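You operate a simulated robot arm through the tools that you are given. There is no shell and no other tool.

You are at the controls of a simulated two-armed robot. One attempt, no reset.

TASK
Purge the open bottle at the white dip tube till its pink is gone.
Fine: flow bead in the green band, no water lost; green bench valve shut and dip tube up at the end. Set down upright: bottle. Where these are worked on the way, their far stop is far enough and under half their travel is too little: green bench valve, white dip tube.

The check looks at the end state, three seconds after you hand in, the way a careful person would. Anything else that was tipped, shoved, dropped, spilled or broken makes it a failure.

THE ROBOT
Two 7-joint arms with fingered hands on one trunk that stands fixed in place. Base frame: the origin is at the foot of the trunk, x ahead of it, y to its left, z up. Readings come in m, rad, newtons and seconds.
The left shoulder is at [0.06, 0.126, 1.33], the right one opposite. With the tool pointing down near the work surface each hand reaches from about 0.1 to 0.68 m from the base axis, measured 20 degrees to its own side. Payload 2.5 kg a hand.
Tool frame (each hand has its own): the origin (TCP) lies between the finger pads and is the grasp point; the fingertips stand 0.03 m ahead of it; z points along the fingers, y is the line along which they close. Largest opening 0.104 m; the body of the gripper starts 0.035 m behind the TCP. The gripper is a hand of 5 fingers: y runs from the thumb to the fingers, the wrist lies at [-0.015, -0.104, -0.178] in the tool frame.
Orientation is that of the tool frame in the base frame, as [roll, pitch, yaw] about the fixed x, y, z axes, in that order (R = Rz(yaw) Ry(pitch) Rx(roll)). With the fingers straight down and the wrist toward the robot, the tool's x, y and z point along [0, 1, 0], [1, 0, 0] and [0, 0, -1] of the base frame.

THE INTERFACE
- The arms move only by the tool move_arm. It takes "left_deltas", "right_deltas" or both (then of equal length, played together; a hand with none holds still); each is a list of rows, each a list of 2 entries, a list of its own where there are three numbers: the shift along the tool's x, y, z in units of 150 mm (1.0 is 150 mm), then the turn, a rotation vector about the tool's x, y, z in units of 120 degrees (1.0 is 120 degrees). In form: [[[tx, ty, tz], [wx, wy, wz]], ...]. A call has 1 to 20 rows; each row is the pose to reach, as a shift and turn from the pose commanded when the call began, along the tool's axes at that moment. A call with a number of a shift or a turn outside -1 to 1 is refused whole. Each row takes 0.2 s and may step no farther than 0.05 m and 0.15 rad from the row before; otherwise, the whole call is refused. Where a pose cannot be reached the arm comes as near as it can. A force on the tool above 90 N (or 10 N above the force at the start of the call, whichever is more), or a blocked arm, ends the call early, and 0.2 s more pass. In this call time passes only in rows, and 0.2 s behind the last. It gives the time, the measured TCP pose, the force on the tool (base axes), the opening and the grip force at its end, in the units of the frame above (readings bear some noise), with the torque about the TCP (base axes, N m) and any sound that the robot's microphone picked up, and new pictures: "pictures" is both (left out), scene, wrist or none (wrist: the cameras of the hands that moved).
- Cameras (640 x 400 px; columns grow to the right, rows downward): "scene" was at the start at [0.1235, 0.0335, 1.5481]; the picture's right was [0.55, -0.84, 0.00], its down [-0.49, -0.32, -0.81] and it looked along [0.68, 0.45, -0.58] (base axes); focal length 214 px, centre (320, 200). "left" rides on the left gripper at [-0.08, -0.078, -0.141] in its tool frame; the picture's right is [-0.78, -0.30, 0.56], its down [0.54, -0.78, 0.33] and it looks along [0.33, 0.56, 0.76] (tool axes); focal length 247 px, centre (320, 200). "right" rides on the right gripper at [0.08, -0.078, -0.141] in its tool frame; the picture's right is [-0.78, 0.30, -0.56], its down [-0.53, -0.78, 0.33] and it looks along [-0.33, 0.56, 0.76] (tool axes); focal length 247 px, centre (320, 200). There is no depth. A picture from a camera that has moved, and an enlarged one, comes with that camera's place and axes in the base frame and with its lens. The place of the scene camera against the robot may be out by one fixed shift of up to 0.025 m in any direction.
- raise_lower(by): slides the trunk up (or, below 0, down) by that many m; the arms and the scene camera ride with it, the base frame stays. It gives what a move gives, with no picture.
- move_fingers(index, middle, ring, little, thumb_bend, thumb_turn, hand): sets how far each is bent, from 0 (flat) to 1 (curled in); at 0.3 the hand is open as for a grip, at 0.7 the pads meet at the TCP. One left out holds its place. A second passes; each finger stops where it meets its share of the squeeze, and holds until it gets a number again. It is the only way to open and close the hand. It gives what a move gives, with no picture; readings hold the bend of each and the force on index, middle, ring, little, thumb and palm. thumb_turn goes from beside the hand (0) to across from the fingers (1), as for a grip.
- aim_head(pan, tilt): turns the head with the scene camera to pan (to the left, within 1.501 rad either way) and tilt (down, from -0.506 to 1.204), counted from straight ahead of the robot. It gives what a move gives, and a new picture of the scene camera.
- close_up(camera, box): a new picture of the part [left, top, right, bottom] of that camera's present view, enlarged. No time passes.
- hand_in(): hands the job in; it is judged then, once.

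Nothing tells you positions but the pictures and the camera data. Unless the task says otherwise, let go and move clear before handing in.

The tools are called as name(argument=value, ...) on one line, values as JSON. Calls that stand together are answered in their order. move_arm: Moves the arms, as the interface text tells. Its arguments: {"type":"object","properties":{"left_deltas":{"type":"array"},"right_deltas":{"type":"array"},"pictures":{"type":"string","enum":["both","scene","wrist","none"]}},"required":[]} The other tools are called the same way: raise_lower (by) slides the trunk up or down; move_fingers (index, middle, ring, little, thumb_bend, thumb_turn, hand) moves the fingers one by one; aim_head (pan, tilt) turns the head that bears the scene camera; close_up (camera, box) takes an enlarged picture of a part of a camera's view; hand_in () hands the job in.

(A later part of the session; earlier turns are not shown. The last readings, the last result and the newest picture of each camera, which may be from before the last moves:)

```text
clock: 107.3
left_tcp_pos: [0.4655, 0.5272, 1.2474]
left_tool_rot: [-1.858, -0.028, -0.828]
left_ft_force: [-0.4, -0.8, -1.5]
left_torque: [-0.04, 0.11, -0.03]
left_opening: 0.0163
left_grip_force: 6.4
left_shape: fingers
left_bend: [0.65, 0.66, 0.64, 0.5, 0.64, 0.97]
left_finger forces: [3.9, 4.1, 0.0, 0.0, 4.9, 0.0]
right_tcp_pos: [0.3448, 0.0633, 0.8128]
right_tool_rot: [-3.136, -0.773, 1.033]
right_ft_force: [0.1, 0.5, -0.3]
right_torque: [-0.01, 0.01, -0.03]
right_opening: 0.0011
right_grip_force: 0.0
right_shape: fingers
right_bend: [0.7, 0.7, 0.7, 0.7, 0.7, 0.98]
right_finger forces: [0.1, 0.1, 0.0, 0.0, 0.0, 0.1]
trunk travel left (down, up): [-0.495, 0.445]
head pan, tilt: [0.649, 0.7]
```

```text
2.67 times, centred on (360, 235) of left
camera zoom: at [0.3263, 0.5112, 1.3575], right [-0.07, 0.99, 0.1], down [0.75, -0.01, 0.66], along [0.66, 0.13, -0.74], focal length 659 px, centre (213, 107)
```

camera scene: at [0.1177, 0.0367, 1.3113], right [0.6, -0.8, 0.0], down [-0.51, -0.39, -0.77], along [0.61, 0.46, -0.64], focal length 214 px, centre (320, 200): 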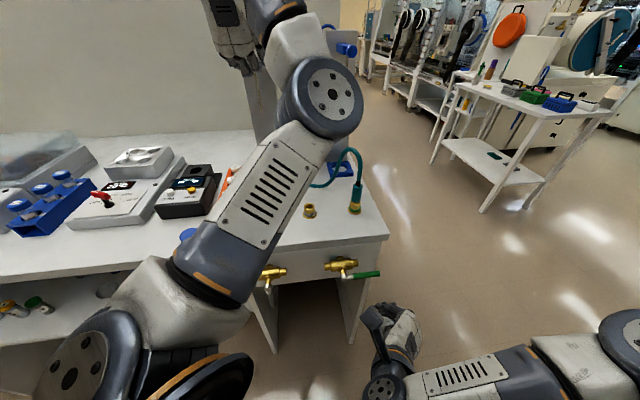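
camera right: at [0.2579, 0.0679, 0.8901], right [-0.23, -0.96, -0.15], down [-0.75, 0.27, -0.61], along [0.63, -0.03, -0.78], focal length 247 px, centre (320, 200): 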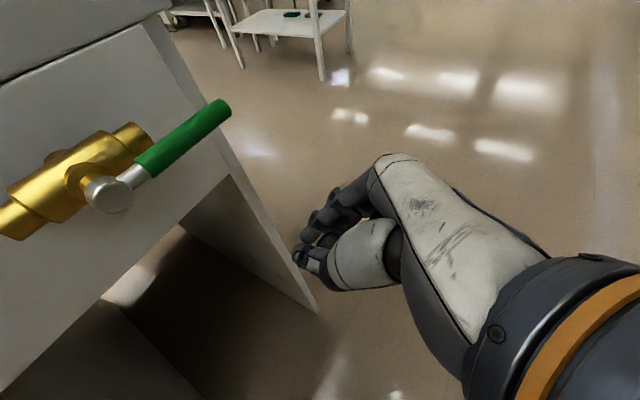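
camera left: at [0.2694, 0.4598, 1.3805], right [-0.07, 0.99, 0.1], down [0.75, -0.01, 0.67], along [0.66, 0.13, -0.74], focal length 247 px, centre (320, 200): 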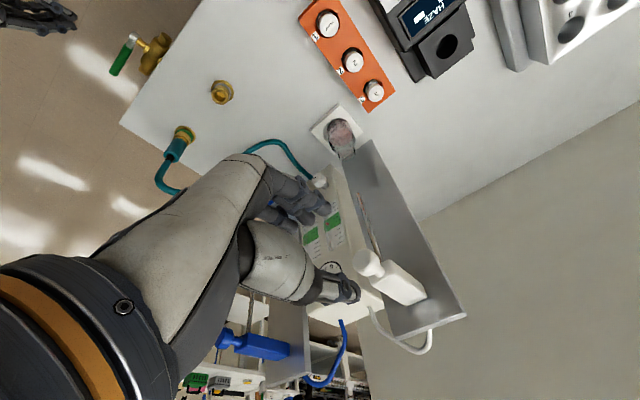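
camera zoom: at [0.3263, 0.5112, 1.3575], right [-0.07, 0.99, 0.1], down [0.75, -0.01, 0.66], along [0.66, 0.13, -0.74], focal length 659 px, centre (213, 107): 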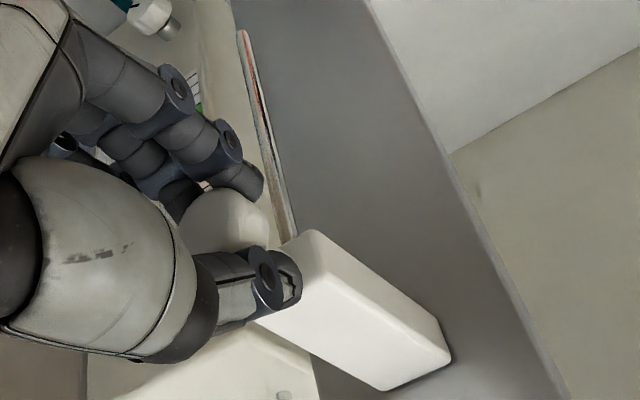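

Grip is holding. I tighten a bit and lower the tube 6 cm, then check it lines up with the bottle mouth.

move_fingers(hand="left", index=0.8, middle=0.8, thumb_bend=0.8)

move_arm(left_deltas=[[[-0.003, 0.096, 0.028], [0, 0, 0]], [[-0.006, 0.192, 0.057], [0, 0, 0]], [[-0.009, 0.288, 0.085], [0, 0, 0]], [[-0.011, 0.384, 0.113], [0, 0, 0]]], pictures="both")

close_up(camera="left", box=[280, 60, 440, 160])

close_up(camera="scene", box=[220, 80, 348, 200])

```text
clock: 108.3
left_tcp_pos: [0.4665, 0.5269, 1.2461]
left_tool_rot: [-1.857, -0.027, -0.826]
left_ft_force: [4.7, 3.9, 0.6]
left_torque: [0.07, 0.12, -0.05]
left_opening: 0.0134
left_grip_force: 15.5
left_shape: fingers
left_bend: [0.63, 0.65, 0.64, 0.5, 0.66, 0.97]
left_finger forces: [7.4, 7.7, 0.0, 0.0, 16.1, 0.1]
right_tcp_pos: [0.3453, 0.0645, 0.8126]
right_tool_rot: [-3.138, -0.773, 1.034]
right_ft_force: [-1.0, -0.2, 0.0]
right_torque: [0.01, 0.01, 0.01]
right_opening: 0.0009
right_grip_force: 0.0
right_shape: fingers
right_bend: [0.7, 0.7, 0.7, 0.7, 0.7, 0.98]
right_finger forces: [0.0, 0.2, 0.1, 0.0, 0.0, 0.0]
trunk travel left (down, up): [-0.495, 0.445]
head pan, tilt: [0.649, 0.7]
```

```text
clock: 109.3
left_tcp_pos: [0.4658, 0.5267, 1.1855]
left_tool_rot: [-1.859, -0.027, -0.827]
left_ft_force: [5.7, 5.5, 0.2]
left_torque: [0.07, 0.13, -0.01]
left_opening: 0.0136
left_grip_force: 15.5
left_shape: fingers
left_bend: [0.63, 0.65, 0.64, 0.5, 0.66, 0.97]
left_finger forces: [7.5, 7.0, 0.0, 0.2, 16.0, 0.1]
right_tcp_pos: [0.3455, 0.0644, 0.8141]
right_tool_rot: [-3.138, -0.771, 1.034]
right_ft_force: [-0.1, 1.2, 0.4]
right_torque: [0.01, 0.04, -0.03]
right_opening: 0.0009
right_grip_force: 0.1
right_shape: fingers
right_bend: [0.7, 0.7, 0.7, 0.7, 0.7, 0.98]
right_finger forces: [0.0, 0.1, 0.0, 0.0, 0.0, 0.0]
trunk travel left (down, up): [-0.495, 0.445]
head pan, tilt: [0.649, 0.7]
camera scene: at [0.1188, 0.0375, 1.3112], right [0.6, -0.8, 0.0], down [-0.51, -0.39, -0.76], along [0.61, 0.46, -0.65], focal length 214 px, centre (320, 200)
camera left: at [0.3271, 0.5114, 1.2971], right [-0.07, 0.99, 0.1], down [0.75, -0.01, 0.66], along [0.66, 0.13, -0.74], focal length 247 px, centre (320, 200)
```

scene: 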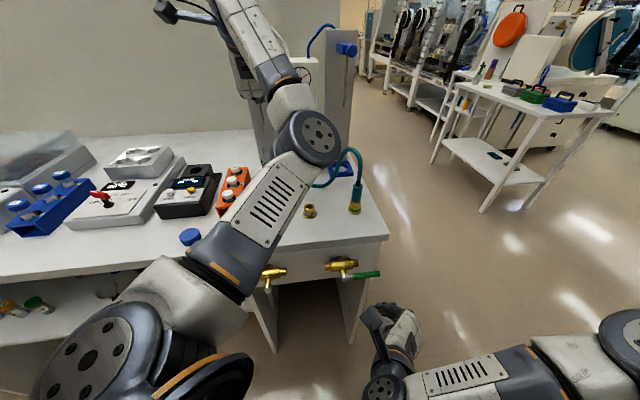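
left: 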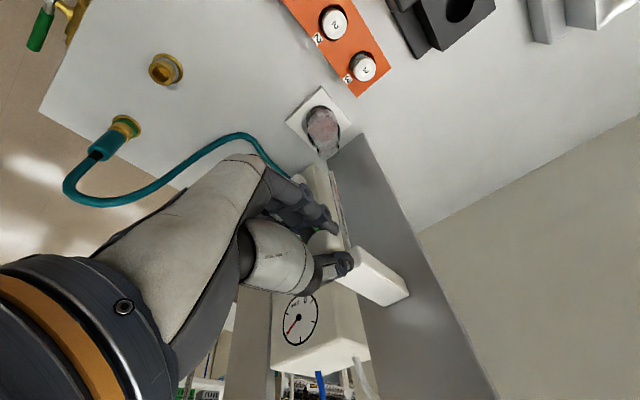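

```text
4.00 times, centred on (360, 110) of left
camera zoom: at [0.3271, 0.5114, 1.2971], right [-0.07, 0.99, 0.1], down [0.75, -0.01, 0.66], along [0.66, 0.13, -0.74], focal length 988 px, centre (160, 560)
```

zoom: 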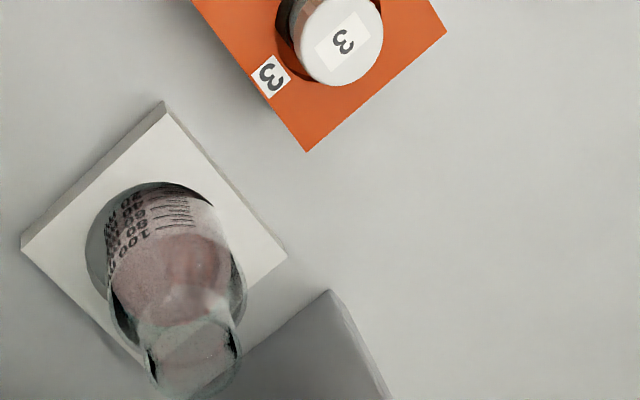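

```text
3.33 times, centred on (284, 140) of scene
camera zoom: at [0.1188, 0.0375, 1.3112], right [0.6, -0.8, 0.0], down [-0.51, -0.39, -0.76], along [0.61, 0.46, -0.65], focal length 715 px, centre (440, 400)
```

zoom: 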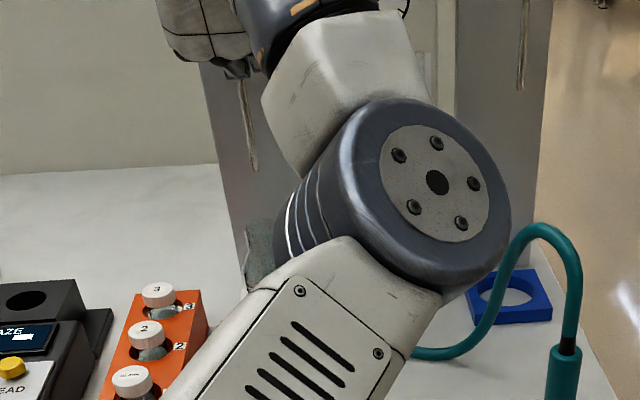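

The tube follows. I continue lowering in small steps, watching force.

move_arm(left_deltas=[[[-0.003, 0.096, 0.028], [0, 0, 0]], [[-0.006, 0.192, 0.057], [0, 0, 0]], [[-0.009, 0.288, 0.085], [0, 0, 0]]], pictures="wrist")

close_up(camera="left", box=[260, 60, 420, 160])

close_up(camera="scene", box=[240, 110, 304, 190])

```text
clock: 110.1
left_tcp_pos: [0.4659, 0.527, 1.1411]
left_tool_rot: [-1.858, -0.027, -0.827]
left_ft_force: [6.8, 7.3, -0.3]
left_torque: [0.08, 0.07, -0.02]
left_opening: 0.0135
left_grip_force: 15.3
left_shape: fingers
left_bend: [0.63, 0.65, 0.64, 0.5, 0.66, 0.97]
left_finger forces: [7.1, 7.3, 0.0, 0.0, 15.8, 0.0]
right_tcp_pos: [0.3452, 0.0636, 0.8127]
right_tool_rot: [-3.138, -0.77, 1.035]
right_ft_force: [-0.9, -0.3, 0.4]
right_torque: [-0.01, 0.02, -0.03]
right_opening: 0.001
right_grip_force: 0.1
right_shape: fingers
right_bend: [0.7, 0.7, 0.7, 0.7, 0.7, 0.98]
right_finger forces: [0.0, 0.0, 0.0, 0.1, 0.0, 0.0]
trunk travel left (down, up): [-0.495, 0.445]
head pan, tilt: [0.649, 0.7]
camera left: at [0.327, 0.5114, 1.2518], right [-0.07, 0.99, 0.1], down [0.75, -0.01, 0.66], along [0.66, 0.13, -0.74], focal length 247 px, centre (320, 200)
```

left: 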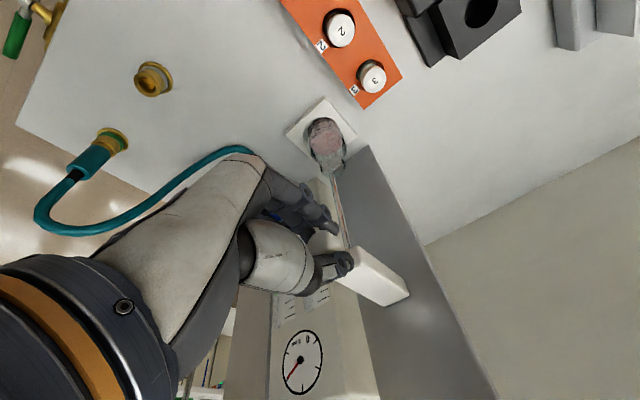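

```text
4.00 times, centred on (340, 110) of left
camera zoom: at [0.327, 0.5114, 1.2518], right [-0.07, 0.99, 0.1], down [0.75, -0.01, 0.66], along [0.66, 0.13, -0.74], focal length 988 px, centre (240, 560)
```

zoom: 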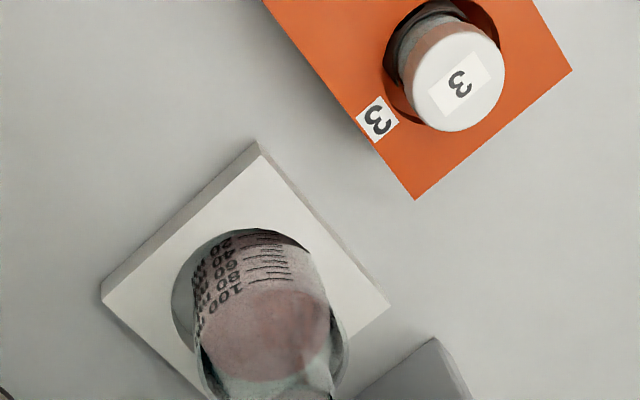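

```text
5.00 times, centred on (272, 150) of scene
camera zoom: at [0.1189, 0.0375, 1.3112], right [0.6, -0.8, 0.0], down [-0.51, -0.39, -0.76], along [0.61, 0.46, -0.65], focal length 1072 px, centre (560, 450)
```

zoom: 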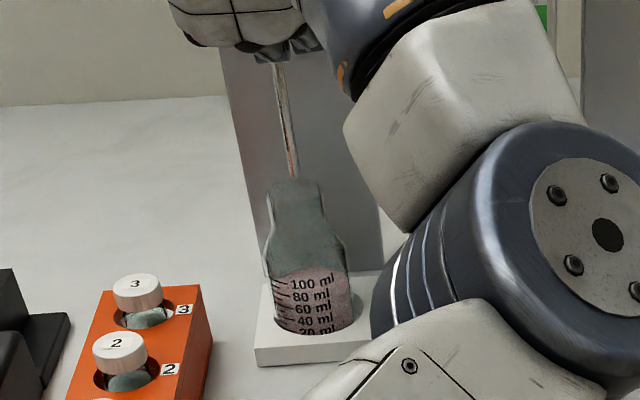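

The tube is heading straight into the bottle mouth. I continue down.

move_arm(left_deltas=[[[-0.003, 0.08, 0.024], [0, 0, 0]], [[-0.005, 0.16, 0.047], [0, 0, 0]], [[-0.007, 0.24, 0.071], [0, 0, 0]], [[-0.009, 0.32, 0.094], [0, 0, 0]]], pictures="none")

close_up(camera="scene", box=[240, 110, 304, 190])

```text
clock: 111.1
left_tcp_pos: [0.4666, 0.5262, 1.09]
left_tool_rot: [-1.861, -0.028, -0.826]
left_ft_force: [6.9, 7.4, -0.4]
left_torque: [0.08, 0.06, -0.07]
left_opening: 0.0135
left_grip_force: 15.2
left_shape: fingers
left_bend: [0.63, 0.65, 0.64, 0.5, 0.66, 0.96]
left_finger forces: [7.4, 6.7, 0.0, 0.1, 16.3, 0.1]
right_tcp_pos: [0.3461, 0.064, 0.8138]
right_tool_rot: [-3.136, -0.771, 1.033]
right_ft_force: [0.7, -0.1, -0.4]
right_torque: [0.01, 0.05, 0.0]
right_opening: 0.0008
right_grip_force: 0.1
right_shape: fingers
right_bend: [0.7, 0.7, 0.7, 0.7, 0.7, 0.98]
right_finger forces: [0.1, 0.0, 0.0, 0.0, 0.0, 0.0]
trunk travel left (down, up): [-0.495, 0.445]
head pan, tilt: [0.649, 0.7]
```

```text
5.00 times, centred on (272, 150) of scene
camera zoom: at [0.1188, 0.0376, 1.3112], right [0.6, -0.8, 0.0], down [-0.51, -0.39, -0.76], along [0.61, 0.46, -0.65], focal length 1072 px, centre (560, 450)
```

zoom: 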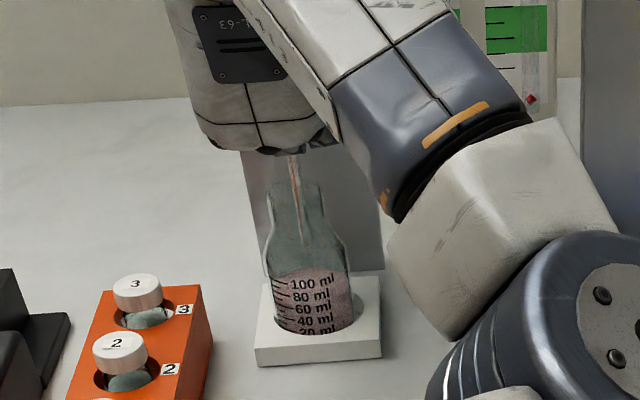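

move_arm(left_deltas=[[[-0.002, 0.064, 0.019], [0, 0, 0]], [[-0.004, 0.128, 0.038], [0, 0, 0]], [[-0.005, 0.16, 0.047], [0, 0, 0]]], pictures="none")

close_up(camera="scene", box=[240, 120, 304, 180])

close_up(camera="left", box=[240, 100, 480, 300])

```text
clock: 111.9
left_tcp_pos: [0.4661, 0.5267, 1.0662]
left_tool_rot: [-1.859, -0.028, -0.826]
left_ft_force: [6.6, 8.1, 1.0]
left_torque: [0.08, 0.1, -0.01]
left_opening: 0.0133
left_grip_force: 14.6
left_shape: fingers
left_bend: [0.64, 0.65, 0.64, 0.5, 0.66, 0.96]
left_finger forces: [7.2, 6.5, 0.0, 0.0, 16.4, 0.1]
right_tcp_pos: [0.3446, 0.0637, 0.8137]
right_tool_rot: [-3.137, -0.772, 1.034]
right_ft_force: [0.0, 0.3, 0.6]
right_torque: [-0.01, 0.01, -0.01]
right_opening: 0.001
right_grip_force: 0.0
right_shape: fingers
right_bend: [0.7, 0.7, 0.7, 0.7, 0.7, 0.98]
right_finger forces: [0.0, 0.0, 0.1, 0.0, 0.1, 0.0]
trunk travel left (down, up): [-0.495, 0.445]
head pan, tilt: [0.649, 0.7]
```

```text
6.67 times, centred on (272, 150) of scene
camera zoom: at [0.1186, 0.0376, 1.3112], right [0.6, -0.8, 0.0], down [-0.51, -0.39, -0.76], along [0.61, 0.46, -0.65], focal length 1430 px, centre (640, 533)
```

zoom: 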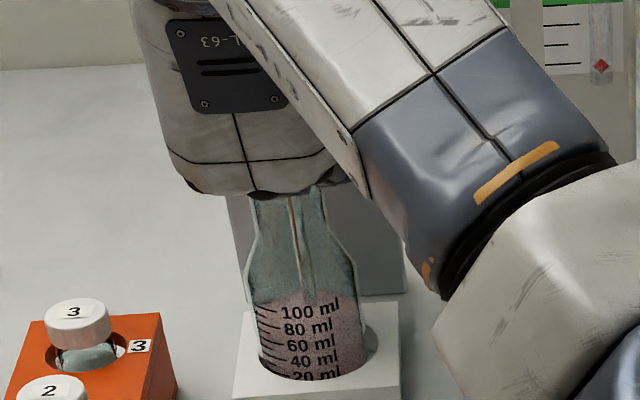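

```text
2.00 times, centred on (360, 200) of left
camera zoom: at [0.3269, 0.5112, 1.1763], right [-0.07, 0.99, 0.1], down [0.75, -0.01, 0.67], along [0.66, 0.13, -0.74], focal length 494 px, centre (240, 200)
```

zoom: 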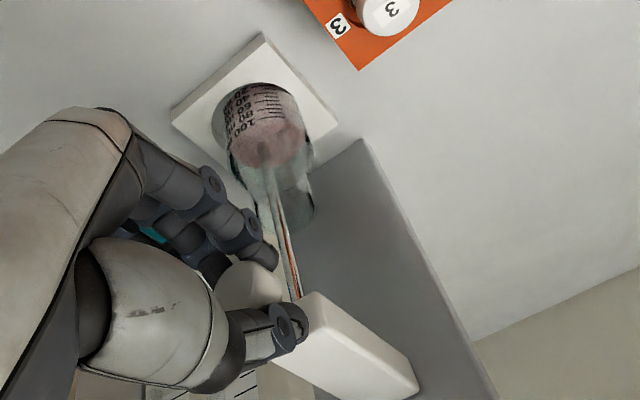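

move_arm(left_deltas=[[[-0.002, 0.064, 0.019], [0, 0, 0]], [[-0.004, 0.128, 0.038], [0, 0, 0]]], pictures="none")

close_up(camera="scene", box=[240, 120, 304, 180])

close_up(camera="left", box=[260, 120, 420, 260])

```text
clock: 112.5
left_tcp_pos: [0.4666, 0.5272, 1.0453]
left_tool_rot: [-1.86, -0.027, -0.827]
left_ft_force: [6.4, 7.2, 0.0]
left_torque: [0.08, 0.1, -0.03]
left_opening: 0.0137
left_grip_force: 15.2
left_shape: fingers
left_bend: [0.63, 0.65, 0.64, 0.5, 0.66, 0.96]
left_finger forces: [7.4, 6.8, 0.1, 0.0, 16.0, 0.1]
right_tcp_pos: [0.3469, 0.0642, 0.8137]
right_tool_rot: [-3.138, -0.771, 1.036]
right_ft_force: [0.2, -0.2, -0.6]
right_torque: [0.01, -0.01, -0.01]
right_opening: 0.0011
right_grip_force: 0.0
right_shape: fingers
right_bend: [0.7, 0.7, 0.7, 0.7, 0.7, 0.98]
right_finger forces: [0.0, 0.1, 0.0, 0.0, 0.0, 0.0]
trunk travel left (down, up): [-0.495, 0.445]
head pan, tilt: [0.649, 0.7]
```

```text
6.67 times, centred on (272, 150) of scene
camera zoom: at [0.1186, 0.0375, 1.3112], right [0.6, -0.8, 0.0], down [-0.51, -0.39, -0.76], along [0.61, 0.46, -0.64], focal length 1430 px, centre (640, 533)
```

zoom: 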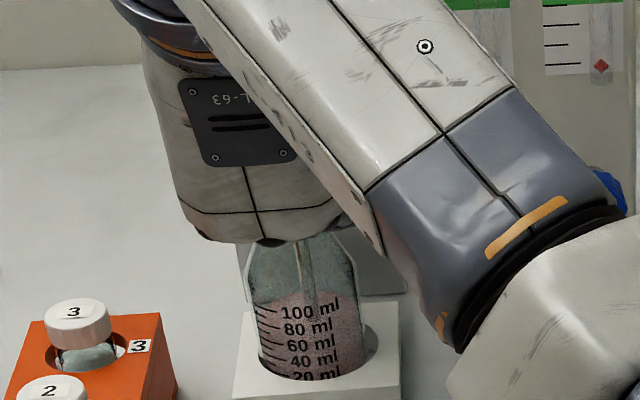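

```text
2.86 times, centred on (340, 190) of left
camera zoom: at [0.3271, 0.5114, 1.1562], right [-0.07, 0.99, 0.1], down [0.75, -0.01, 0.66], along [0.66, 0.13, -0.74], focal length 706 px, centre (263, 229)
```

zoom: 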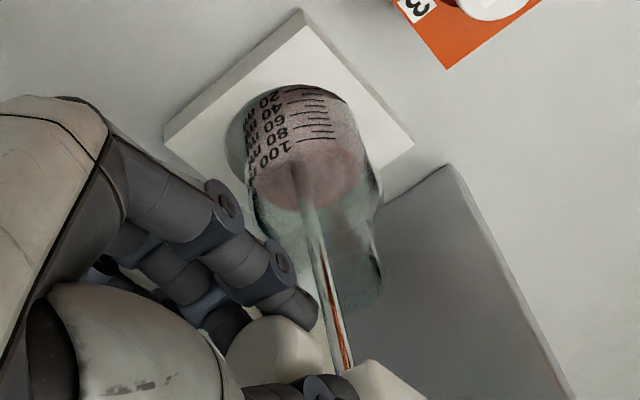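

move_arm(left_deltas=[[[-0.002, 0.05, 0.015], [0, 0, 0]], [[-0.003, 0.096, 0.028], [0, 0, 0]]], pictures="none")

close_up(camera="left", box=[260, 120, 420, 260])

close_up(camera="scene", box=[240, 100, 340, 180])

```text
clock: 113.1
left_tcp_pos: [0.4651, 0.5273, 1.0326]
left_tool_rot: [-1.853, -0.028, -0.826]
left_ft_force: [6.3, 5.5, 9.7]
left_torque: [0.23, -0.03, -0.08]
left_opening: 0.0135
left_grip_force: 14.4
left_shape: fingers
left_bend: [0.71, 0.66, 0.64, 0.5, 0.66, 0.96]
left_finger forces: [5.2, 5.7, 0.1, 0.0, 18.5, 0.1]
right_tcp_pos: [0.3458, 0.0625, 0.8138]
right_tool_rot: [-3.137, -0.773, 1.032]
right_ft_force: [0.1, 0.4, 0.0]
right_torque: [-0.01, -0.02, -0.01]
right_opening: 0.0007
right_grip_force: 0.0
right_shape: fingers
right_bend: [0.7, 0.7, 0.7, 0.7, 0.7, 0.98]
right_finger forces: [0.0, 0.0, 0.0, 0.0, 0.0, 0.0]
trunk travel left (down, up): [-0.495, 0.445]
head pan, tilt: [0.649, 0.7]
```

```text
2.86 times, centred on (340, 190) of left
camera zoom: at [0.326, 0.5107, 1.1438], right [-0.07, 0.99, 0.11], down [0.74, -0.02, 0.67], along [0.66, 0.13, -0.74], focal length 706 px, centre (263, 229)
```

zoom: 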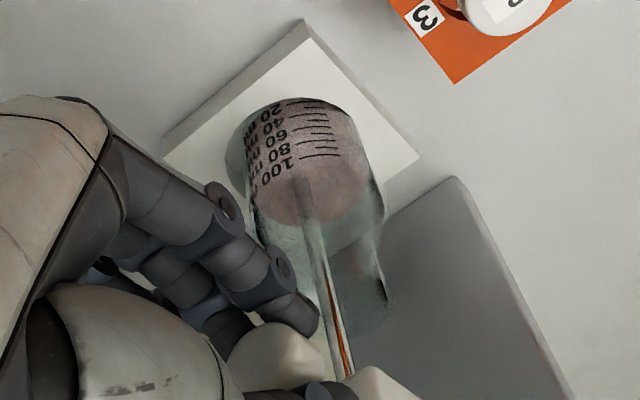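

```text
5.00 times, centred on (290, 140) of scene
camera zoom: at [0.118, 0.0367, 1.3115], right [0.6, -0.8, 0.0], down [-0.51, -0.39, -0.76], along [0.61, 0.46, -0.64], focal length 1072 px, centre (470, 500)
```

zoom: 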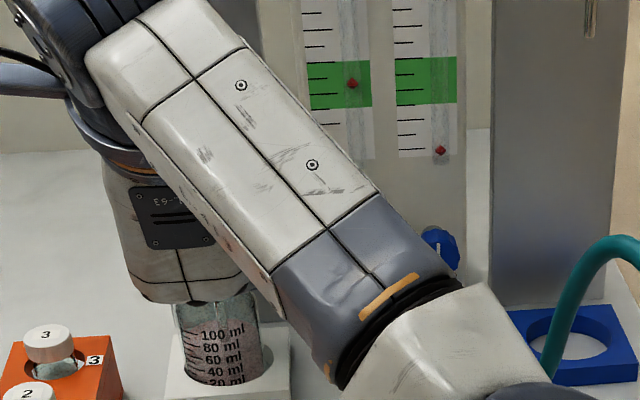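

close_up(camera="left", box=[300, 170, 380, 220])

close_up(camera="scene", box=[262, 150, 302, 180])

```text
8.00 times, centred on (340, 195) of left
camera zoom: at [0.326, 0.5107, 1.1438], right [-0.07, 0.99, 0.11], down [0.74, -0.02, 0.67], along [0.66, 0.13, -0.74], focal length 1976 px, centre (160, 240)
```

zoom: 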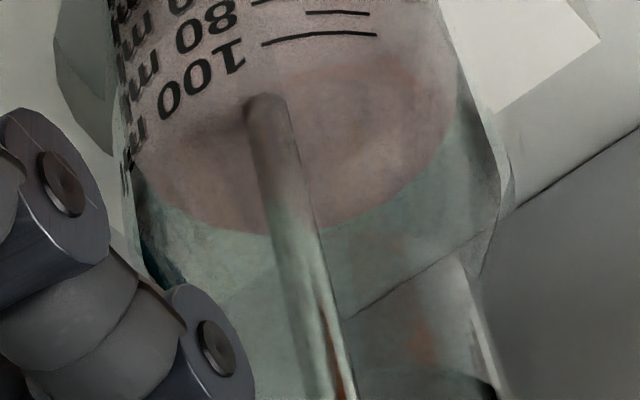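

```text
13.33 times, centred on (282, 165) of scene
camera zoom: at [0.118, 0.0367, 1.3115], right [0.6, -0.8, 0.0], down [-0.51, -0.39, -0.76], along [0.61, 0.46, -0.64], focal length 2860 px, centre (827, 667)
```

zoom: 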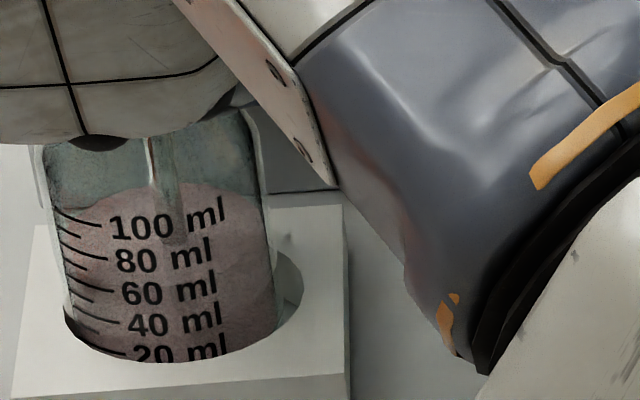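

The tube is deep in the water and has met its stop; the bead is mid-green. I ease the pressure slightly and watch the colour.

move_arm(left_deltas=[[[0, -0.013, -0.004], [0, 0, 0]], [[0, -0.013, -0.004], [0, 0, 0]], [[0, -0.013, -0.004], [0, 0, 0]], [[0, -0.013, -0.004], [0, 0, 0]], [[0, -0.013, -0.004], [0, 0, 0]], [[0, -0.013, -0.004], [0, 0, 0]], [[0, -0.013, -0.004], [0, 0, 0]], [[0, -0.013, -0.004], [0, 0, 0]], [[0, -0.013, -0.004], [0, 0, 0]], [[0, -0.013, -0.004], [0, 0, 0]]], pictures="none")

close_up(camera="left", box=[260, 120, 420, 260])

close_up(camera="scene", box=[240, 100, 340, 180])

```text
clock: 115.3
left_tcp_pos: [0.4658, 0.5267, 1.0334]
left_tool_rot: [-1.859, -0.027, -0.825]
left_ft_force: [9.3, 6.9, 8.7]
left_torque: [0.22, -0.07, -0.04]
left_opening: 0.0136
left_grip_force: 14.5
left_shape: fingers
left_bend: [0.71, 0.67, 0.64, 0.5, 0.66, 0.96]
left_finger forces: [5.2, 5.5, 0.0, 0.0, 18.7, 0.0]
right_tcp_pos: [0.3461, 0.0633, 0.8144]
right_tool_rot: [-3.138, -0.774, 1.035]
right_ft_force: [0.2, -0.5, 0.2]
right_torque: [-0.03, 0.03, -0.04]
right_opening: 0.0008
right_grip_force: 0.1
right_shape: fingers
right_bend: [0.7, 0.7, 0.7, 0.7, 0.7, 0.98]
right_finger forces: [0.1, 0.0, 0.1, 0.0, 0.0, 0.0]
trunk travel left (down, up): [-0.495, 0.445]
head pan, tilt: [0.649, 0.7]
```

```text
2.86 times, centred on (340, 190) of left
camera zoom: at [0.3263, 0.5108, 1.1444], right [-0.07, 0.99, 0.11], down [0.75, -0.02, 0.67], along [0.66, 0.13, -0.74], focal length 706 px, centre (263, 229)
```

zoom: 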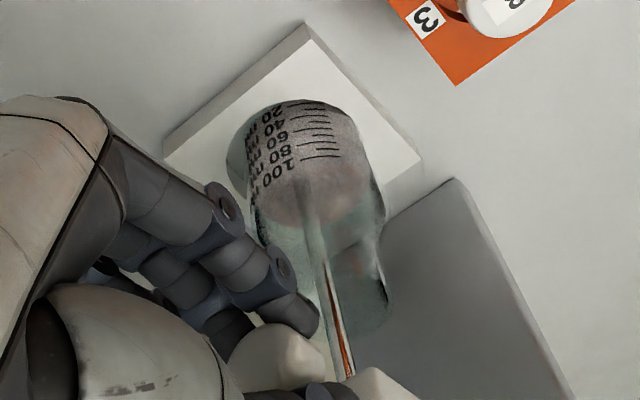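

```text
5.00 times, centred on (290, 140) of scene
camera zoom: at [0.1182, 0.0368, 1.3113], right [0.6, -0.8, 0.0], down [-0.51, -0.39, -0.76], along [0.61, 0.46, -0.64], focal length 1072 px, centre (470, 500)
```

zoom: 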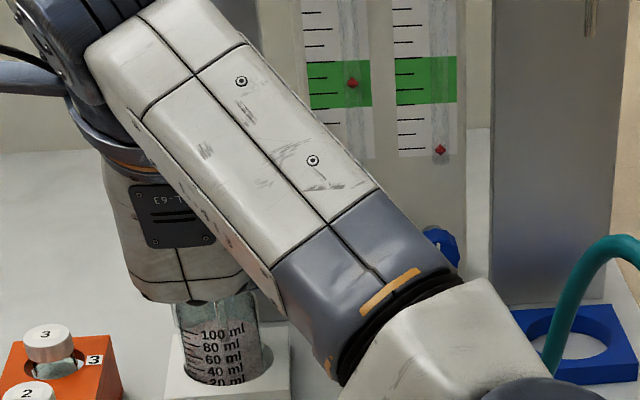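

The pink is fading fast. While it clears, I bring the right hand above the green lever, ready to shut it.

move_arm(right_deltas=[[[0.2, 0.016, -0.198], [0, 0, 0]], [[0.406, 0.032, -0.396], [0, 0, 0]], [[0.503, 0.1, -0.25], [0, 0, 0]], [[0.6, 0.168, -0.1], [0, 0, 0]], [[0.696, 0.235, 0.046], [0, 0, 0]]], pictures="wrist")

close_up(camera="left", box=[260, 120, 420, 260])

close_up(camera="scene", box=[240, 100, 340, 180])

```text
clock: 116.5
left_tcp_pos: [0.4661, 0.5276, 1.034]
left_tool_rot: [-1.858, -0.027, -0.827]
left_ft_force: [9.8, 8.0, 7.9]
left_torque: [0.21, -0.05, -0.05]
left_opening: 0.0137
left_grip_force: 14.9
left_shape: fingers
left_bend: [0.71, 0.67, 0.64, 0.5, 0.66, 0.96]
left_finger forces: [5.3, 5.6, 0.1, 0.1, 18.7, 0.0]
right_tcp_pos: [0.4165, 0.1143, 0.8817]
right_tool_rot: [-3.139, -0.773, 1.035]
right_ft_force: [0.1, 0.0, 0.0]
right_torque: [0.01, -0.02, 0.0]
right_opening: 0.0009
right_grip_force: 0.1
right_shape: fingers
right_bend: [0.7, 0.7, 0.7, 0.7, 0.7, 0.98]
right_finger forces: [0.0, 0.0, 0.1, 0.0, 0.0, 0.0]
trunk travel left (down, up): [-0.495, 0.445]
head pan, tilt: [0.649, 0.7]
camera right: at [0.3293, 0.1185, 1.0382], right [-0.23, -0.96, -0.14], down [-0.75, 0.27, -0.61], along [0.63, -0.03, -0.78], focal length 247 px, centre (320, 200)
```

right: 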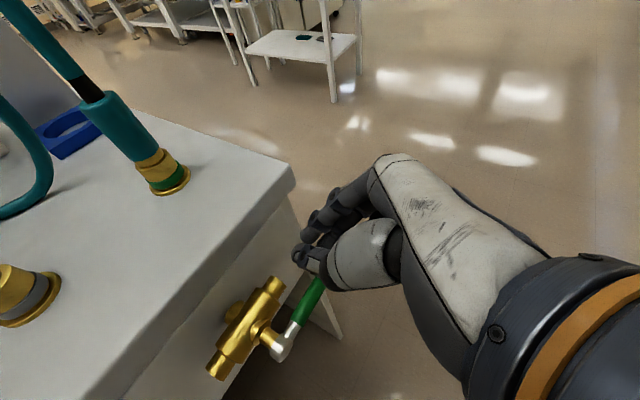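

```text
2.86 times, centred on (340, 190) of left
camera zoom: at [0.3262, 0.5108, 1.1444], right [-0.07, 0.99, 0.11], down [0.75, -0.02, 0.67], along [0.66, 0.13, -0.74], focal length 706 px, centre (263, 229)
```

zoom: 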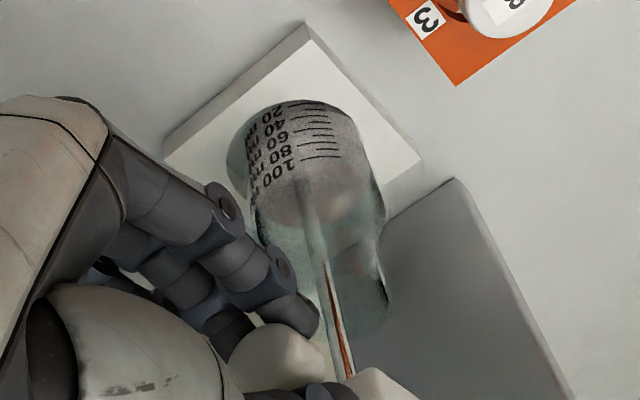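

```text
5.00 times, centred on (290, 140) of scene
camera zoom: at [0.1182, 0.0367, 1.3113], right [0.6, -0.8, 0.0], down [-0.51, -0.39, -0.76], along [0.61, 0.46, -0.64], focal length 1072 px, centre (470, 500)
```

zoom: 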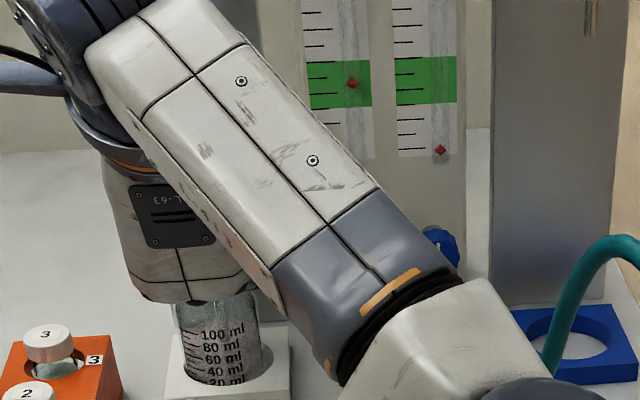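

Only a trace of pink may remain. I hold still for another four seconds.

move_arm(right_deltas=[[[0, 0, 0], [0, 0, 0]], [[0, 0, 0], [0, 0, 0]], [[0, 0, 0], [0, 0, 0]], [[0, 0, 0], [0, 0, 0]], [[0, 0, 0], [0, 0, 0]], [[0, 0, 0], [0, 0, 0]], [[0, 0, 0], [0, 0, 0]], [[0, 0, 0], [0, 0, 0]], [[0, 0, 0], [0, 0, 0]], [[0, 0, 0], [0, 0, 0]], [[0, 0, 0], [0, 0, 0]], [[0, 0, 0], [0, 0, 0]], [[0, 0, 0], [0, 0, 0]], [[0, 0, 0], [0, 0, 0]], [[0, 0, 0], [0, 0, 0]], [[0, 0, 0], [0, 0, 0]], [[0, 0, 0], [0, 0, 0]], [[0, 0, 0], [0, 0, 0]], [[0, 0, 0], [0, 0, 0]], [[0, 0, 0], [0, 0, 0]]], pictures="none")

close_up(camera="left", box=[300, 140, 396, 200])

close_up(camera="scene", box=[262, 150, 302, 180])

close_up(camera="scene", box=[290, 90, 340, 140])

```text
clock: 120.7
left_tcp_pos: [0.4654, 0.5271, 1.0333]
left_tool_rot: [-1.857, -0.027, -0.825]
left_ft_force: [7.6, 7.2, 9.4]
left_torque: [0.2, -0.06, -0.01]
left_opening: 0.0133
left_grip_force: 14.6
left_shape: fingers
left_bend: [0.71, 0.67, 0.64, 0.5, 0.66, 0.96]
left_finger forces: [5.3, 5.6, 0.0, 0.1, 18.7, 0.0]
right_tcp_pos: [0.417, 0.1135, 0.8815]
right_tool_rot: [-3.136, -0.774, 1.031]
right_ft_force: [0.4, -0.4, -0.5]
right_torque: [0.01, 0.01, 0.02]
right_opening: 0.0009
right_grip_force: 0.1
right_shape: fingers
right_bend: [0.7, 0.7, 0.7, 0.7, 0.7, 0.98]
right_finger forces: [0.1, 0.0, 0.0, 0.0, 0.1, 0.1]
trunk travel left (down, up): [-0.495, 0.445]
head pan, tilt: [0.649, 0.7]
```

```text
6.67 times, centred on (348, 170) of left
camera zoom: at [0.3263, 0.5108, 1.1443], right [-0.07, 0.99, 0.11], down [0.75, -0.02, 0.67], along [0.66, 0.13, -0.74], focal length 1646 px, centre (133, 400)
```

zoom: 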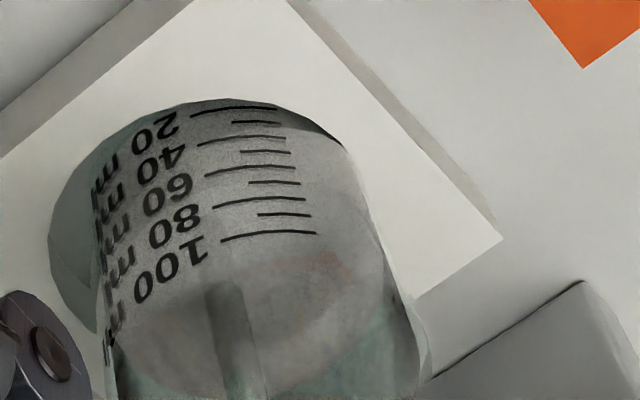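

```text
13.33 times, centred on (282, 165) of scene
camera zoom: at [0.1182, 0.0368, 1.3113], right [0.6, -0.8, 0.0], down [-0.51, -0.39, -0.76], along [0.61, 0.46, -0.64], focal length 2860 px, centre (827, 667)
```

zoom: 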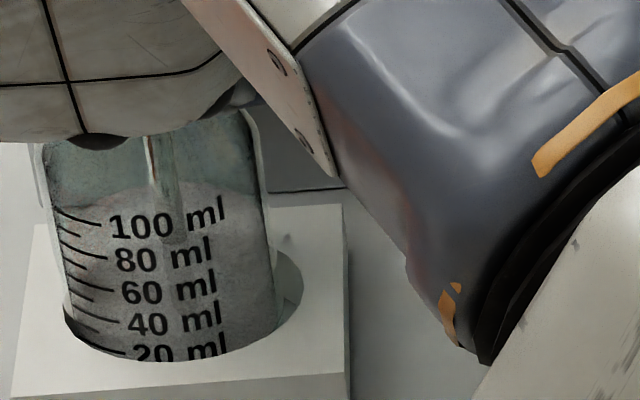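

```text
8.00 times, centred on (315, 115) of scene
camera zoom: at [0.1182, 0.0368, 1.3113], right [0.6, -0.8, 0.0], down [-0.51, -0.39, -0.76], along [0.61, 0.46, -0.64], focal length 1716 px, centre (360, 880)
```

zoom: 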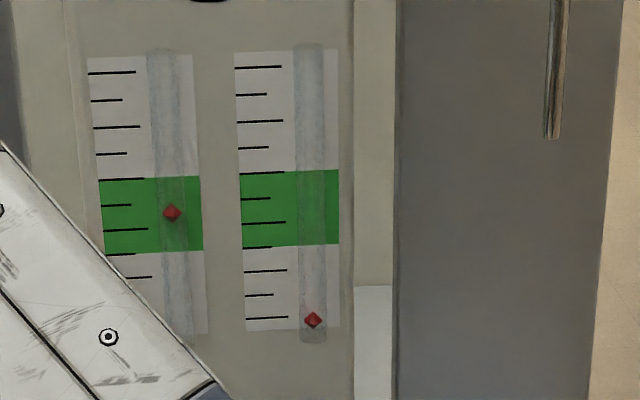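

The water looks colourless. For a margin I hold four more seconds and compare.

move_arm(right_deltas=[[[0, 0, 0], [0, 0, 0]], [[0, 0, 0], [0, 0, 0]], [[0, 0, 0], [0, 0, 0]], [[0, 0, 0], [0, 0, 0]], [[0, 0, 0], [0, 0, 0]], [[0, 0, 0], [0, 0, 0]], [[0, 0, 0], [0, 0, 0]], [[0, 0, 0], [0, 0, 0]], [[0, 0, 0], [0, 0, 0]], [[0, 0, 0], [0, 0, 0]], [[0, 0, 0], [0, 0, 0]], [[0, 0, 0], [0, 0, 0]], [[0, 0, 0], [0, 0, 0]], [[0, 0, 0], [0, 0, 0]], [[0, 0, 0], [0, 0, 0]], [[0, 0, 0], [0, 0, 0]], [[0, 0, 0], [0, 0, 0]], [[0, 0, 0], [0, 0, 0]], [[0, 0, 0], [0, 0, 0]], [[0, 0, 0], [0, 0, 0]]], pictures="none")

close_up(camera="left", box=[300, 140, 396, 200])

close_up(camera="right", box=[200, 200, 400, 400])

```text
clock: 124.9
left_tcp_pos: [0.4656, 0.5259, 1.0348]
left_tool_rot: [-1.859, -0.028, -0.827]
left_ft_force: [7.5, 7.4, 8.5]
left_torque: [0.17, -0.06, -0.07]
left_opening: 0.0137
left_grip_force: 14.9
left_shape: fingers
left_bend: [0.71, 0.67, 0.64, 0.5, 0.66, 0.96]
left_finger forces: [5.5, 5.6, 0.2, 0.0, 18.7, 0.1]
right_tcp_pos: [0.4161, 0.1146, 0.8812]
right_tool_rot: [-3.137, -0.774, 1.034]
right_ft_force: [-0.5, -0.6, 0.4]
right_torque: [-0.02, -0.03, -0.03]
right_opening: 0.001
right_grip_force: 0.0
right_shape: fingers
right_bend: [0.7, 0.7, 0.7, 0.7, 0.7, 0.98]
right_finger forces: [0.0, 0.0, 0.0, 0.0, 0.0, 0.0]
trunk travel left (down, up): [-0.495, 0.445]
head pan, tilt: [0.649, 0.7]
```

```text
6.67 times, centred on (348, 170) of left
camera zoom: at [0.3263, 0.5108, 1.1443], right [-0.07, 0.99, 0.11], down [0.75, -0.02, 0.67], along [0.66, 0.13, -0.74], focal length 1646 px, centre (133, 400)
```

zoom: 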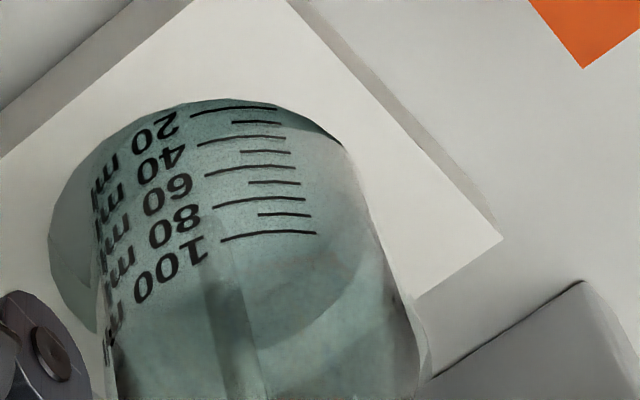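

```text
2.00 times, centred on (300, 300) of right
camera zoom: at [0.3291, 0.1183, 1.038], right [-0.23, -0.96, -0.14], down [-0.75, 0.27, -0.61], along [0.63, -0.03, -0.78], focal length 494 px, centre (360, 0)
```

zoom: 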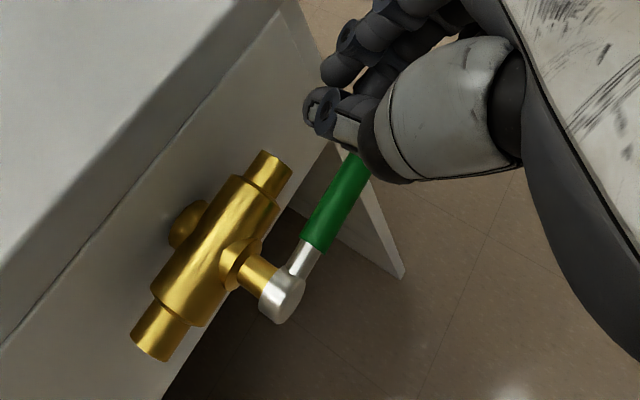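

It was still clearing — now it has the glass's own green tint. I wait another four seconds to be sure it's complete.

move_arm(right_deltas=[[[0, 0, 0], [0, 0, 0]], [[0, 0, 0], [0, 0, 0]], [[0, 0, 0], [0, 0, 0]], [[0, 0, 0], [0, 0, 0]], [[0, 0, 0], [0, 0, 0]], [[0, 0, 0], [0, 0, 0]], [[0, 0, 0], [0, 0, 0]], [[0, 0, 0], [0, 0, 0]], [[0, 0, 0], [0, 0, 0]], [[0, 0, 0], [0, 0, 0]], [[0, 0, 0], [0, 0, 0]], [[0, 0, 0], [0, 0, 0]], [[0, 0, 0], [0, 0, 0]], [[0, 0, 0], [0, 0, 0]], [[0, 0, 0], [0, 0, 0]], [[0, 0, 0], [0, 0, 0]], [[0, 0, 0], [0, 0, 0]], [[0, 0, 0], [0, 0, 0]], [[0, 0, 0], [0, 0, 0]], [[0, 0, 0], [0, 0, 0]]], pictures="none")

close_up(camera="left", box=[300, 140, 396, 200])

close_up(camera="scene", box=[262, 90, 342, 180])

```text
clock: 129.1
left_tcp_pos: [0.4656, 0.5266, 1.0338]
left_tool_rot: [-1.857, -0.027, -0.828]
left_ft_force: [8.7, 7.7, 8.2]
left_torque: [0.22, -0.07, -0.07]
left_opening: 0.0135
left_grip_force: 15.1
left_shape: fingers
left_bend: [0.71, 0.67, 0.64, 0.5, 0.66, 0.96]
left_finger forces: [5.4, 5.6, 0.0, 0.1, 18.7, 0.0]
right_tcp_pos: [0.4165, 0.1124, 0.8817]
right_tool_rot: [-3.137, -0.773, 1.034]
right_ft_force: [0.8, -0.1, -0.6]
right_torque: [-0.03, -0.04, 0.01]
right_opening: 0.001
right_grip_force: 0.2
right_shape: fingers
right_bend: [0.7, 0.7, 0.7, 0.7, 0.7, 0.98]
right_finger forces: [0.0, 0.1, 0.1, 0.0, 0.0, 0.0]
trunk travel left (down, up): [-0.495, 0.445]
head pan, tilt: [0.649, 0.7]
```

```text
6.67 times, centred on (348, 170) of left
camera zoom: at [0.3263, 0.5108, 1.1443], right [-0.07, 0.99, 0.11], down [0.75, -0.02, 0.67], along [0.66, 0.13, -0.74], focal length 1646 px, centre (133, 400)
```

zoom: 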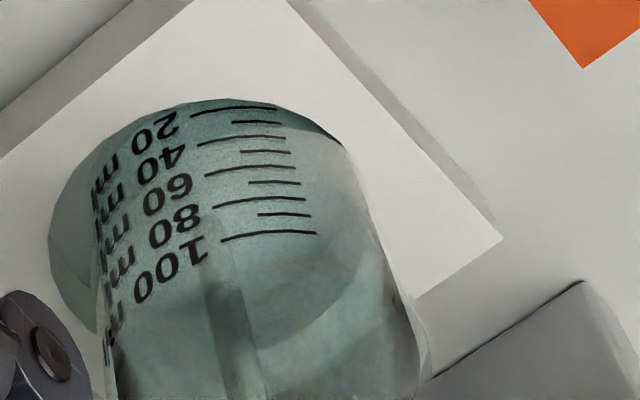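

```text
4.44 times, centred on (302, 135) of scene
camera zoom: at [0.1182, 0.0368, 1.3113], right [0.6, -0.8, 0.0], down [-0.51, -0.39, -0.76], along [0.61, 0.46, -0.64], focal length 953 px, centre (400, 489)
```

zoom: 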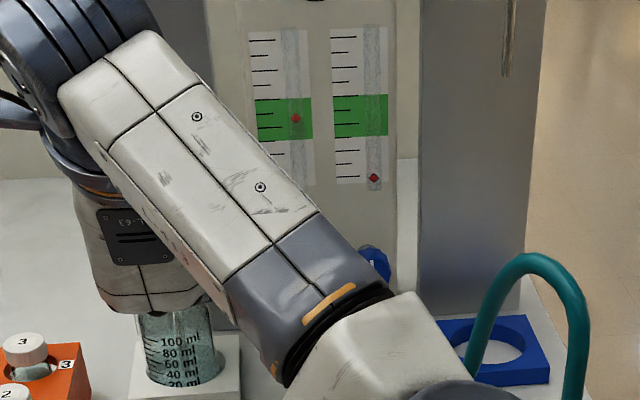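

Stable and colourless: the purge is done with the bead mid-green. Now I shut the green valve: the right hand pushes the lever down from above.

move_arm(right_deltas=[[[-0.08, 0.003, 0.075], [0, 0, 0]], [[-0.151, 0.006, 0.145], [0, 0, 0]], [[-0.22, 0.02, 0.205], [0, 0, 0]], [[-0.285, 0.036, 0.265], [0, 0, 0]], [[-0.35, 0.052, 0.323], [0, 0, 0]]], pictures="wrist")

close_up(camera="scene", box=[280, 200, 440, 300])

```text
clock: 130.3
left_tcp_pos: [0.4663, 0.5266, 1.0335]
left_tool_rot: [-1.857, -0.028, -0.828]
left_ft_force: [8.8, 7.4, 7.1]
left_torque: [0.19, -0.06, -0.06]
left_opening: 0.0137
left_grip_force: 14.9
left_shape: fingers
left_bend: [0.71, 0.67, 0.64, 0.5, 0.66, 0.96]
left_finger forces: [5.3, 5.7, 0.0, 0.0, 18.7, 0.0]
right_tcp_pos: [0.4214, 0.1073, 0.8089]
right_tool_rot: [-3.141, -0.772, 1.037]
right_ft_force: [-1.0, 0.0, 1.1]
right_torque: [-0.02, -0.01, 0.01]
right_opening: 0.0009
right_grip_force: 0.6
right_shape: fingers
right_bend: [0.7, 0.7, 0.7, 0.7, 0.7, 0.98]
right_finger forces: [0.0, 0.7, 0.0, 0.0, 0.0, 0.0]
trunk travel left (down, up): [-0.495, 0.445]
head pan, tilt: [0.649, 0.7]
camera right: at [0.3339, 0.1115, 0.9659], right [-0.23, -0.96, -0.14], down [-0.75, 0.27, -0.61], along [0.63, -0.03, -0.78], focal length 247 px, centre (320, 200)
```

right: 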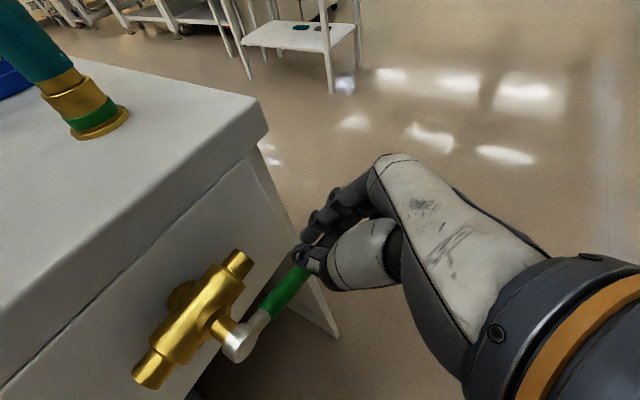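

```text
4.00 times, centred on (360, 250) of scene
camera zoom: at [0.1182, 0.0368, 1.3113], right [0.6, -0.8, 0.0], down [-0.51, -0.39, -0.76], along [0.61, 0.46, -0.64], focal length 858 px, centre (160, 0)
```

zoom: 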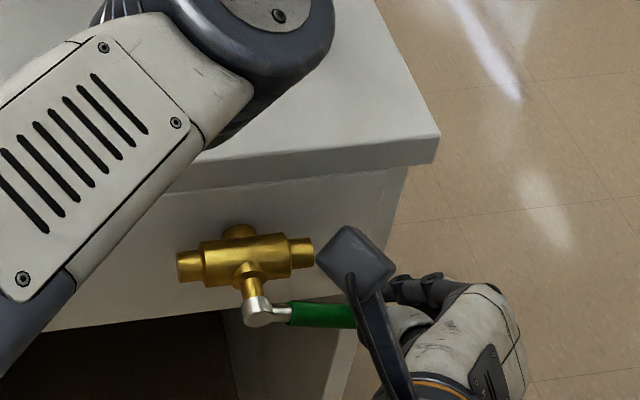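

The lever is moving. I follow its arc down and left.

move_arm(right_deltas=[[[-0.055, -0.022, 0.06], [0, 0, 0]], [[-0.107, -0.045, 0.12], [0, 0, 0]], [[-0.15, -0.09, 0.175], [0, 0, 0]], [[-0.185, -0.142, 0.231], [0, 0, 0]], [[-0.2, -0.22, 0.275], [0, 0, 0]], [[-0.217, -0.303, 0.321], [0, 0, 0]]], pictures="wrist")

close_up(camera="scene", box=[280, 200, 440, 300])

```text
clock: 131.7
left_tcp_pos: [0.4652, 0.5258, 1.0356]
left_tool_rot: [-1.858, -0.027, -0.826]
left_ft_force: [8.0, 7.8, 8.5]
left_torque: [0.2, -0.06, -0.06]
left_opening: 0.0136
left_grip_force: 15.2
left_shape: fingers
left_bend: [0.71, 0.67, 0.64, 0.5, 0.66, 0.96]
left_finger forces: [5.4, 5.6, 0.0, 0.0, 18.7, 0.1]
right_tcp_pos: [0.3878, 0.1393, 0.7514]
right_tool_rot: [-3.136, -0.774, 1.032]
right_ft_force: [0.3, -0.4, -0.4]
right_torque: [0.01, -0.01, -0.01]
right_opening: 0.0006
right_grip_force: 0.0
right_shape: fingers
right_bend: [0.7, 0.7, 0.7, 0.7, 0.7, 0.97]
right_finger forces: [0.0, 0.0, 0.0, 0.0, 0.0, 0.0]
trunk travel left (down, up): [-0.495, 0.445]
head pan, tilt: [0.649, 0.7]
camera right: at [0.2996, 0.1443, 0.9088], right [-0.23, -0.96, -0.14], down [-0.75, 0.27, -0.61], along [0.63, -0.03, -0.78], focal length 247 px, centre (320, 200)
```

right: 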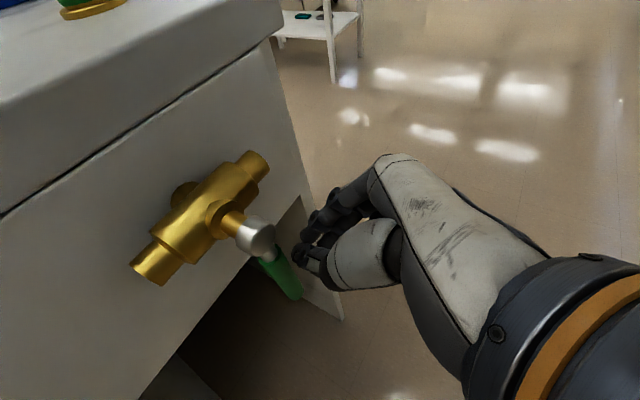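

```text
4.00 times, centred on (360, 250) of scene
camera zoom: at [0.1182, 0.0368, 1.3113], right [0.6, -0.8, 0.0], down [-0.51, -0.39, -0.76], along [0.61, 0.46, -0.64], focal length 858 px, centre (160, 0)
```

zoom: 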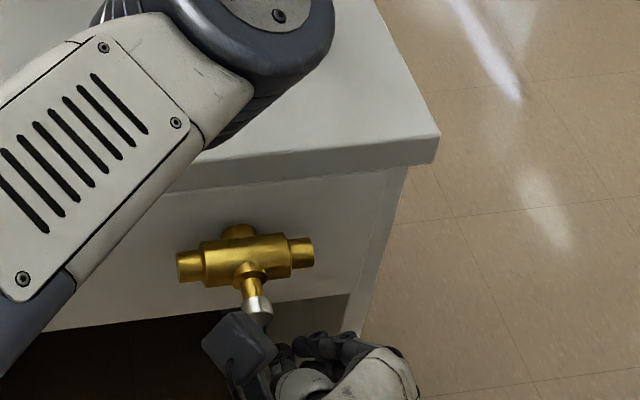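

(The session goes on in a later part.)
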